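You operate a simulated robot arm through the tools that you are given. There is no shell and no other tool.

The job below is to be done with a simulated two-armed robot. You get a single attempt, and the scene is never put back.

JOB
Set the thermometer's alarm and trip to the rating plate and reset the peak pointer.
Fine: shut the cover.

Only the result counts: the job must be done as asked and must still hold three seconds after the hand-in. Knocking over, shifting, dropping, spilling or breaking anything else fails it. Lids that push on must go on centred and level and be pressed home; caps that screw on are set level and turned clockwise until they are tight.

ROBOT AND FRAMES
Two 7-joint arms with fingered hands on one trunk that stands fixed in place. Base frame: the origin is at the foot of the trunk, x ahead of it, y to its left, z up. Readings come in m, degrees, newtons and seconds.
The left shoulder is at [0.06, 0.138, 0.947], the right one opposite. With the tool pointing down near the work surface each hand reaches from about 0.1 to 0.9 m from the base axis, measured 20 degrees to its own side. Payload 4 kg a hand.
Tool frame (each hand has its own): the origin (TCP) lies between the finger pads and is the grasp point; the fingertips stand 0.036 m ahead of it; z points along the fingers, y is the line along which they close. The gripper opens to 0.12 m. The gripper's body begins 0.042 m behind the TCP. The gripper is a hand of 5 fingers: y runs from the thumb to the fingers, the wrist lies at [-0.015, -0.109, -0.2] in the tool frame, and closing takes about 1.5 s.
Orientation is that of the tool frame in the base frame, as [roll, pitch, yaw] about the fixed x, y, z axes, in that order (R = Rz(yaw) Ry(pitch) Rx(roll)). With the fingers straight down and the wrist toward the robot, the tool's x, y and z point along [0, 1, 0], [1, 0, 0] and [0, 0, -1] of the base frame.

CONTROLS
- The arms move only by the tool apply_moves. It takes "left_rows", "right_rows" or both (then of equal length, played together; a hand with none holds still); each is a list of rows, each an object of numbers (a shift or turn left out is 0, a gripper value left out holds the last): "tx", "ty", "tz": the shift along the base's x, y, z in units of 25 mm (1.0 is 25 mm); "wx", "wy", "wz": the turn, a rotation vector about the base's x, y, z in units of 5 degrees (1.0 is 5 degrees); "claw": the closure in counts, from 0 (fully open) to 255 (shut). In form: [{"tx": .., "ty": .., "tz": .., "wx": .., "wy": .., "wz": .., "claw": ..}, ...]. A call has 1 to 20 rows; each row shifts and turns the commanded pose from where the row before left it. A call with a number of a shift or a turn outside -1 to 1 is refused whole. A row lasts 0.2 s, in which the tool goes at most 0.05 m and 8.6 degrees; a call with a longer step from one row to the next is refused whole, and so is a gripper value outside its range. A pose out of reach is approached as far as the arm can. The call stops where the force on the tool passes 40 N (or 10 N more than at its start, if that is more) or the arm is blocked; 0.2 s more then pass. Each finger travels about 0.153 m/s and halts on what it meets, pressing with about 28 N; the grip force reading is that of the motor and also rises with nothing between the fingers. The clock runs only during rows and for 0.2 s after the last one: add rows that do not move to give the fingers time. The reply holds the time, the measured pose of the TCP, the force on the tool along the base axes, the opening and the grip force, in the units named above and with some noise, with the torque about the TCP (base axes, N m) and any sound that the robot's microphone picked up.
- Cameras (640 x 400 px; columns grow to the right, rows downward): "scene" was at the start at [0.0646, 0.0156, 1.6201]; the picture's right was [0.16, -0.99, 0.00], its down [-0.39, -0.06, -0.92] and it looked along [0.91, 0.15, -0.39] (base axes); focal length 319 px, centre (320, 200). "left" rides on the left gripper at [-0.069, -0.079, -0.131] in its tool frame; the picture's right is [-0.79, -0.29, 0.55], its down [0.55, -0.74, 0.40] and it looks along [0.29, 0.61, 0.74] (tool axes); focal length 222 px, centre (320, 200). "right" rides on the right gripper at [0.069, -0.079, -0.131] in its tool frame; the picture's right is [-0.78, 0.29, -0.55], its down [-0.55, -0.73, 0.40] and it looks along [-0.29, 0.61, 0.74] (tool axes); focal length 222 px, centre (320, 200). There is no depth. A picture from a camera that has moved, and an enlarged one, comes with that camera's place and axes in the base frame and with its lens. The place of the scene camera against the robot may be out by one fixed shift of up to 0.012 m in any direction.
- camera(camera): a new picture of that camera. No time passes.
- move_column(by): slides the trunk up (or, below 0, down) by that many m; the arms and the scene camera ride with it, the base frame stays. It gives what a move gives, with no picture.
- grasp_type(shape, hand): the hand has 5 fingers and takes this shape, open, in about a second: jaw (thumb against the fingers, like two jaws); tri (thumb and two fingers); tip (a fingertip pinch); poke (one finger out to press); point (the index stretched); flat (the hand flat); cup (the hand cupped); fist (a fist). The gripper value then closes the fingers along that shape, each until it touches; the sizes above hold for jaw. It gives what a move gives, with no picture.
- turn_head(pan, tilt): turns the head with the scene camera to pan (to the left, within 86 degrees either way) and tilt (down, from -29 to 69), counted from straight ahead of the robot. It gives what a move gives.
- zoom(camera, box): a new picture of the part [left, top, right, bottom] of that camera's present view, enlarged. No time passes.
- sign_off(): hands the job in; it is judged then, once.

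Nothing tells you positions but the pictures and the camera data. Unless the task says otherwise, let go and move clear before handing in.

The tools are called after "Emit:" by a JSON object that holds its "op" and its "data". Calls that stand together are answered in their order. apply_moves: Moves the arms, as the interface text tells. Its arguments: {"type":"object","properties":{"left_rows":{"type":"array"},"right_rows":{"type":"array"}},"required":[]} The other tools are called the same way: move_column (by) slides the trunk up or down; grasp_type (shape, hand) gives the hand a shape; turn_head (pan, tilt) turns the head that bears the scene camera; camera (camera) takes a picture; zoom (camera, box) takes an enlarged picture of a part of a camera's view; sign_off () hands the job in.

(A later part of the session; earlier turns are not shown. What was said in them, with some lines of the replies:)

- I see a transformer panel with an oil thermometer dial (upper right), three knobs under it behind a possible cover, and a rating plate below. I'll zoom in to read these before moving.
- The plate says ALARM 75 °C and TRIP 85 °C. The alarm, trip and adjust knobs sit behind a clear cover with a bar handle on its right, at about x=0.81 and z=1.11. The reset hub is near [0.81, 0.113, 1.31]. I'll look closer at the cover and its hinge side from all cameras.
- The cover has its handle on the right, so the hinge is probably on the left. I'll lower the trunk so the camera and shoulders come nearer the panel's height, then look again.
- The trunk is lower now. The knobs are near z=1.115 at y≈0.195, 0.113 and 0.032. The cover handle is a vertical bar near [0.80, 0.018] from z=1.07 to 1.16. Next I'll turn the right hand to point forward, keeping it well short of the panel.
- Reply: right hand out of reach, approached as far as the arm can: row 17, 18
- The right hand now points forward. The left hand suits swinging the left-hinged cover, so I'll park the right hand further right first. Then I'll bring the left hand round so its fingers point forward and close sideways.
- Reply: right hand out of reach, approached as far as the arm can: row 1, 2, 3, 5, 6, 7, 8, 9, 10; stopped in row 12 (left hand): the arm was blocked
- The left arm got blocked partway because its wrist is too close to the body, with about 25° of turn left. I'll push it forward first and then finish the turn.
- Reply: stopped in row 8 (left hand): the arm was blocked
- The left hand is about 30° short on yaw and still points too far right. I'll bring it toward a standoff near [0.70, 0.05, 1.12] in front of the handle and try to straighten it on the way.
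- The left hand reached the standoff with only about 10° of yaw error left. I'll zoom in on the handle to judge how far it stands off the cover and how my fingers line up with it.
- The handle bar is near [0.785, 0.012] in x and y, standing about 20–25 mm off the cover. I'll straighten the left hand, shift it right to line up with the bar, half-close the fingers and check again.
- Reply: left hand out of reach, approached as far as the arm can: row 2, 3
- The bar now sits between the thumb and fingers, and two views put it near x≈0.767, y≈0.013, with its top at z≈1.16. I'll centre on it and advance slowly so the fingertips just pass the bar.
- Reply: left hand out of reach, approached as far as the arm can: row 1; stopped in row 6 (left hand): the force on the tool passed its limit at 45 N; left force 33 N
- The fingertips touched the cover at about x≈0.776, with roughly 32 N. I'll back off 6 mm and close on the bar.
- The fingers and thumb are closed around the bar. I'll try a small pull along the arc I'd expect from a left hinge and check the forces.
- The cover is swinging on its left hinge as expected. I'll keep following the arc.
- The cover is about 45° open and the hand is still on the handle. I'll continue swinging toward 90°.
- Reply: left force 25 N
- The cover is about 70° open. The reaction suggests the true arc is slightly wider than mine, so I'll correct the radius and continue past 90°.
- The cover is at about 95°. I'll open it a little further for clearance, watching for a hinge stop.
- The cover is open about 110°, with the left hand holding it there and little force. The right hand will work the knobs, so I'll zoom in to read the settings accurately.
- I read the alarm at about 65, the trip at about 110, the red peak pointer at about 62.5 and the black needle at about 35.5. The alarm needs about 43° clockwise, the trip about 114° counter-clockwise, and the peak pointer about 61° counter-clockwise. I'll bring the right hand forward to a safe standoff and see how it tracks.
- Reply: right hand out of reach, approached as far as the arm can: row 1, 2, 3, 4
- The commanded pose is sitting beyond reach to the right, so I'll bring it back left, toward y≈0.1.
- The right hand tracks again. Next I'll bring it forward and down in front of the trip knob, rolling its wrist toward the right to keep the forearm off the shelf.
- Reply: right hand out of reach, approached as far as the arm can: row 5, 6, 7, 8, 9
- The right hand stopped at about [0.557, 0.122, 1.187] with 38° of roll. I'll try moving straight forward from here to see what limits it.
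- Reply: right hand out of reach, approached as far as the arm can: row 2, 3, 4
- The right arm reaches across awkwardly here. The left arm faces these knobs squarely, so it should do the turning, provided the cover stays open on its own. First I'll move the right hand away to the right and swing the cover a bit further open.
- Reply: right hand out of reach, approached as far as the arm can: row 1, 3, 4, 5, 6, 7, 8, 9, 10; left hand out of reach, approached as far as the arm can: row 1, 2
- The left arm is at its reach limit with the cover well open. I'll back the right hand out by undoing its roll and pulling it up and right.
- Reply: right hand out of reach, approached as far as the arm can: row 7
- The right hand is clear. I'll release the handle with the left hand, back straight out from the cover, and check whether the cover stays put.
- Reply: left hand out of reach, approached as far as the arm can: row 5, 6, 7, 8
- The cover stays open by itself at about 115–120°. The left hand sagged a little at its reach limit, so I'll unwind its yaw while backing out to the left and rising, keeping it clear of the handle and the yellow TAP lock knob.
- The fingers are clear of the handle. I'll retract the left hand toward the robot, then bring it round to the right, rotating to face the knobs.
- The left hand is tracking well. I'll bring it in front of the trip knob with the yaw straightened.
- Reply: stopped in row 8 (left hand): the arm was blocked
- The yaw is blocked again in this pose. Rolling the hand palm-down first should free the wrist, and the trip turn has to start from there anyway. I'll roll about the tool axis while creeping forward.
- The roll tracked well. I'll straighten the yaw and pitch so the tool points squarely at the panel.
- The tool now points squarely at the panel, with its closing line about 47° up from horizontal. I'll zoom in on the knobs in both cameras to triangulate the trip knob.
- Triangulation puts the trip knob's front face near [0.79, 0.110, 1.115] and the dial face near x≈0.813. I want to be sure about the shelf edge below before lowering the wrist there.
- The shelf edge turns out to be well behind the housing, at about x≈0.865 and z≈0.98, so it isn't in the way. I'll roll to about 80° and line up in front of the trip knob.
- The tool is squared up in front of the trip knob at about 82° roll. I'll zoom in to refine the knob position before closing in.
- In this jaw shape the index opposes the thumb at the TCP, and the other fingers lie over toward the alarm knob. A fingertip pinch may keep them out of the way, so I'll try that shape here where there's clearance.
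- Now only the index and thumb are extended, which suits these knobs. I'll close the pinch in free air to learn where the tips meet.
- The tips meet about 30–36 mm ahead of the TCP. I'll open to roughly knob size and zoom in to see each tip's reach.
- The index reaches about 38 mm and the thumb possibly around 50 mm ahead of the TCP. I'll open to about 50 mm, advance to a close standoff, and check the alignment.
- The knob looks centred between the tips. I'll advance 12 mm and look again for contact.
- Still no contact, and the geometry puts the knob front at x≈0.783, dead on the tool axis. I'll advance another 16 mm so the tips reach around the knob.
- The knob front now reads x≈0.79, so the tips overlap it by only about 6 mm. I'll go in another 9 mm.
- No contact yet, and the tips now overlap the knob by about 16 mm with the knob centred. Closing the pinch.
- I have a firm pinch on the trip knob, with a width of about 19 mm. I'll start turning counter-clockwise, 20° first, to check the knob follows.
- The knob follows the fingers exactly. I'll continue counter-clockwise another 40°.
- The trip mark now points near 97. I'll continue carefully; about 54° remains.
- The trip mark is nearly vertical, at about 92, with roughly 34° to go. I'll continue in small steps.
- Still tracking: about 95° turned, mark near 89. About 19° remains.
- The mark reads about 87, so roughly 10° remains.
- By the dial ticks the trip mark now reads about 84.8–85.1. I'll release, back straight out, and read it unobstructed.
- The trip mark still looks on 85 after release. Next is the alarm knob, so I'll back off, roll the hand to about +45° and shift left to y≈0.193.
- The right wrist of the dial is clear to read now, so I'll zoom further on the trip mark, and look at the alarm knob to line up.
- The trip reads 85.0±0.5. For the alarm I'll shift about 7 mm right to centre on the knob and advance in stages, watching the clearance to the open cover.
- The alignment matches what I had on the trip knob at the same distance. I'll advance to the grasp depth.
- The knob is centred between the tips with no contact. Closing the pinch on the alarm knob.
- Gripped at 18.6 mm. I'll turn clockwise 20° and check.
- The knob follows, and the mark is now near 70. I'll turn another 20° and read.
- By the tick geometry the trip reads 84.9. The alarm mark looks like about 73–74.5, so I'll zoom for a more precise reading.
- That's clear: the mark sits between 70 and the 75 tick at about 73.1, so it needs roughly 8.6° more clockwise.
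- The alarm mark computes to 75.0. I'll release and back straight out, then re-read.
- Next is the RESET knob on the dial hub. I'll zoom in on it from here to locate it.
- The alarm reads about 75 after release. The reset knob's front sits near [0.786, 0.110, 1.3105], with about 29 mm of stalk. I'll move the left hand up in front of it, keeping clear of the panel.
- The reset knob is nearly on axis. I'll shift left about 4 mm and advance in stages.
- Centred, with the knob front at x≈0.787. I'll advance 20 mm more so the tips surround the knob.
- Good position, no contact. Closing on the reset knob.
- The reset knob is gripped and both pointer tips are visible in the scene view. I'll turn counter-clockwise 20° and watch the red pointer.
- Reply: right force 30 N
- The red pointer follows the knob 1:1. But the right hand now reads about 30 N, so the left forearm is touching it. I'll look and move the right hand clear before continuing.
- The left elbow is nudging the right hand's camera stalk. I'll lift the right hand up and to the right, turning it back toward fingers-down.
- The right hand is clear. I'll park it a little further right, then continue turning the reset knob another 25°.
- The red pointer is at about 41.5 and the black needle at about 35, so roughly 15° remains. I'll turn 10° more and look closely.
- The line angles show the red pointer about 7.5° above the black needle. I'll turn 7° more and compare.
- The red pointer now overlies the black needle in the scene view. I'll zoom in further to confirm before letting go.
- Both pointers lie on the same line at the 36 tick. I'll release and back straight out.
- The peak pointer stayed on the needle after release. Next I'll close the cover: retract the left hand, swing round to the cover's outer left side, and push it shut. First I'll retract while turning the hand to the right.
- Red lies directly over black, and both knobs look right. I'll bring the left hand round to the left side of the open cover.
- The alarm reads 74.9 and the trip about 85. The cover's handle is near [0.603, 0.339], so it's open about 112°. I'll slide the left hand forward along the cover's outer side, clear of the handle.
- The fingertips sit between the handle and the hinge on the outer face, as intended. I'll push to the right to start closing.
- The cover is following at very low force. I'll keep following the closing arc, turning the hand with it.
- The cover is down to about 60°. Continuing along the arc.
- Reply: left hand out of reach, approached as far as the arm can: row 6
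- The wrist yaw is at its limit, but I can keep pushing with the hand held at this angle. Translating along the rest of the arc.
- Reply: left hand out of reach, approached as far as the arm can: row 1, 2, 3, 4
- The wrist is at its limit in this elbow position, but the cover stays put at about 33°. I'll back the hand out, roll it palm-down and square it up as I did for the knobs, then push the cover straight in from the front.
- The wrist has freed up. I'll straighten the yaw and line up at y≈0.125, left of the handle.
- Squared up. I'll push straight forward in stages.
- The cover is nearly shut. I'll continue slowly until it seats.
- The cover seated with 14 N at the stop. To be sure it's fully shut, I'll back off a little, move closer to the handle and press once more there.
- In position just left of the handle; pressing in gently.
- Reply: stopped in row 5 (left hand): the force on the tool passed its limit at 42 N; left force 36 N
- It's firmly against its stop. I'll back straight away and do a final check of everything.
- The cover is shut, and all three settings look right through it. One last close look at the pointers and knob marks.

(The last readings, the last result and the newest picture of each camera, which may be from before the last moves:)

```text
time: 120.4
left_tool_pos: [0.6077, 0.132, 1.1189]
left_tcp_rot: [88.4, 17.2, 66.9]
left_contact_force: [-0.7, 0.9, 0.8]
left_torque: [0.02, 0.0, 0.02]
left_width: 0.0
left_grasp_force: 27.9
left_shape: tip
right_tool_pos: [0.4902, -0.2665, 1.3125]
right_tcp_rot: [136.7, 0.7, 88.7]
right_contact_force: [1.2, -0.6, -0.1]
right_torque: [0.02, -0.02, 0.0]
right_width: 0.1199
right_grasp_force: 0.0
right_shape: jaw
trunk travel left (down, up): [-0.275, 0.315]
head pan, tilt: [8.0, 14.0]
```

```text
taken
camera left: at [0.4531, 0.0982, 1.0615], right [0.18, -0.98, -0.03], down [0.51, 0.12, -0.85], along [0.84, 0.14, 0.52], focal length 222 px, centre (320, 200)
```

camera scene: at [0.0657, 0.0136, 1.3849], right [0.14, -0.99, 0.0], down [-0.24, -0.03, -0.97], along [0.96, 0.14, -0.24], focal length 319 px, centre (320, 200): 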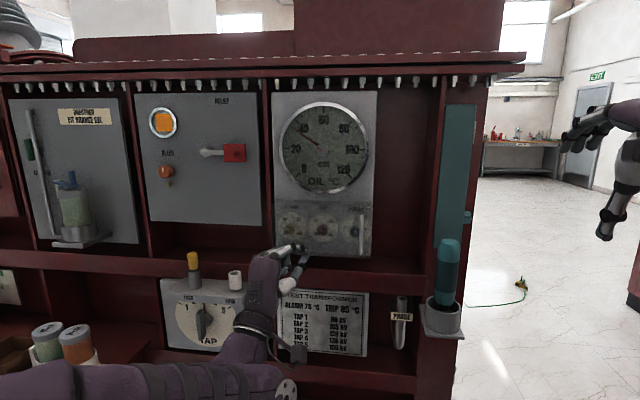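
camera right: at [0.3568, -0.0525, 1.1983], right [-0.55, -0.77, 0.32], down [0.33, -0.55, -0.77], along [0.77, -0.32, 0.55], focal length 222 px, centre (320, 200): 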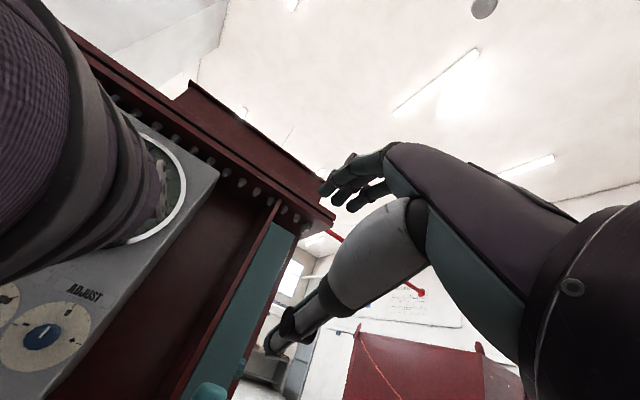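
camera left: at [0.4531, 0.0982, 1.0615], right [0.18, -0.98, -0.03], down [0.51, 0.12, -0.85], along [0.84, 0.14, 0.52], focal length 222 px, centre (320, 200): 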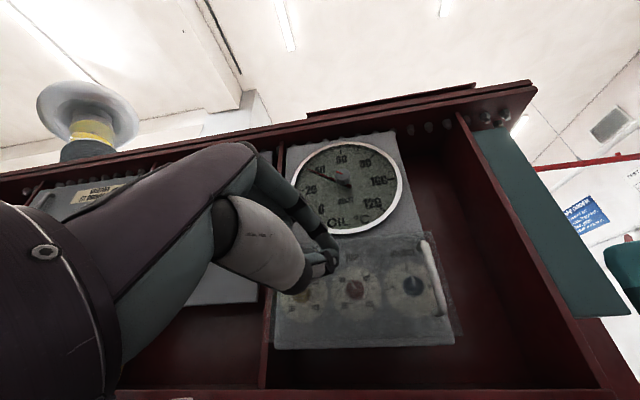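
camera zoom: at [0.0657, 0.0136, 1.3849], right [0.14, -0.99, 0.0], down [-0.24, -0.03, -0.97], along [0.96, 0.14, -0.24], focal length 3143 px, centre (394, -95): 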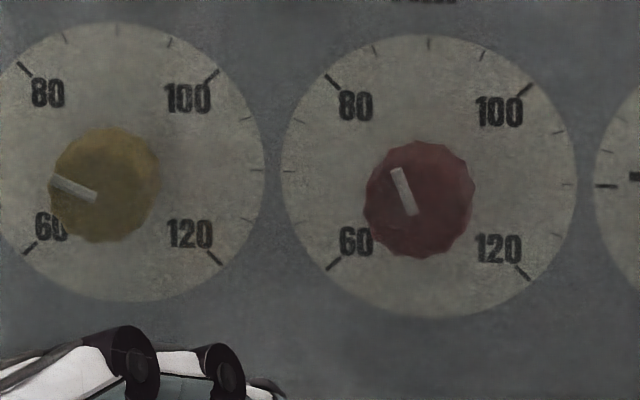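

Everything checks out: alarm 75, trip 85, and the red peak pointer on the black needle. The cover is shut, ADJUST still reads 0, and both hands are well clear. Handing in.

Emit:
{"op": "sign_off", "data": {}}

```text
The job is handed in.
```

The thermometer is set to the rating plate, the peak pointer is reset and the cover is shut. I handed the job in; no pass or fail result came back.

- **Alarm:** set from about 65 to 75 °C; my final reading off the ticks was 74.9.
- **Trip:** set from about 110 to 85 °C; I read it at 85.0, give or take 0.5.
- **Peak pointer:** turned back with the RESET knob until the red pointer lay over the black needle, at about 36.
- **Cover:** pushed shut and pressed against its stop to about 42 N beside the handle. It stayed shut when I backed off.

I did not touch the ADJUST knob, and it still reads 0. While I was turning the RESET knob, the left forearm pressed on the right hand with about 30 N. I moved the right hand away, and neither arm touched anything else on the panel. Both hands were clear of the panel at hand-in.
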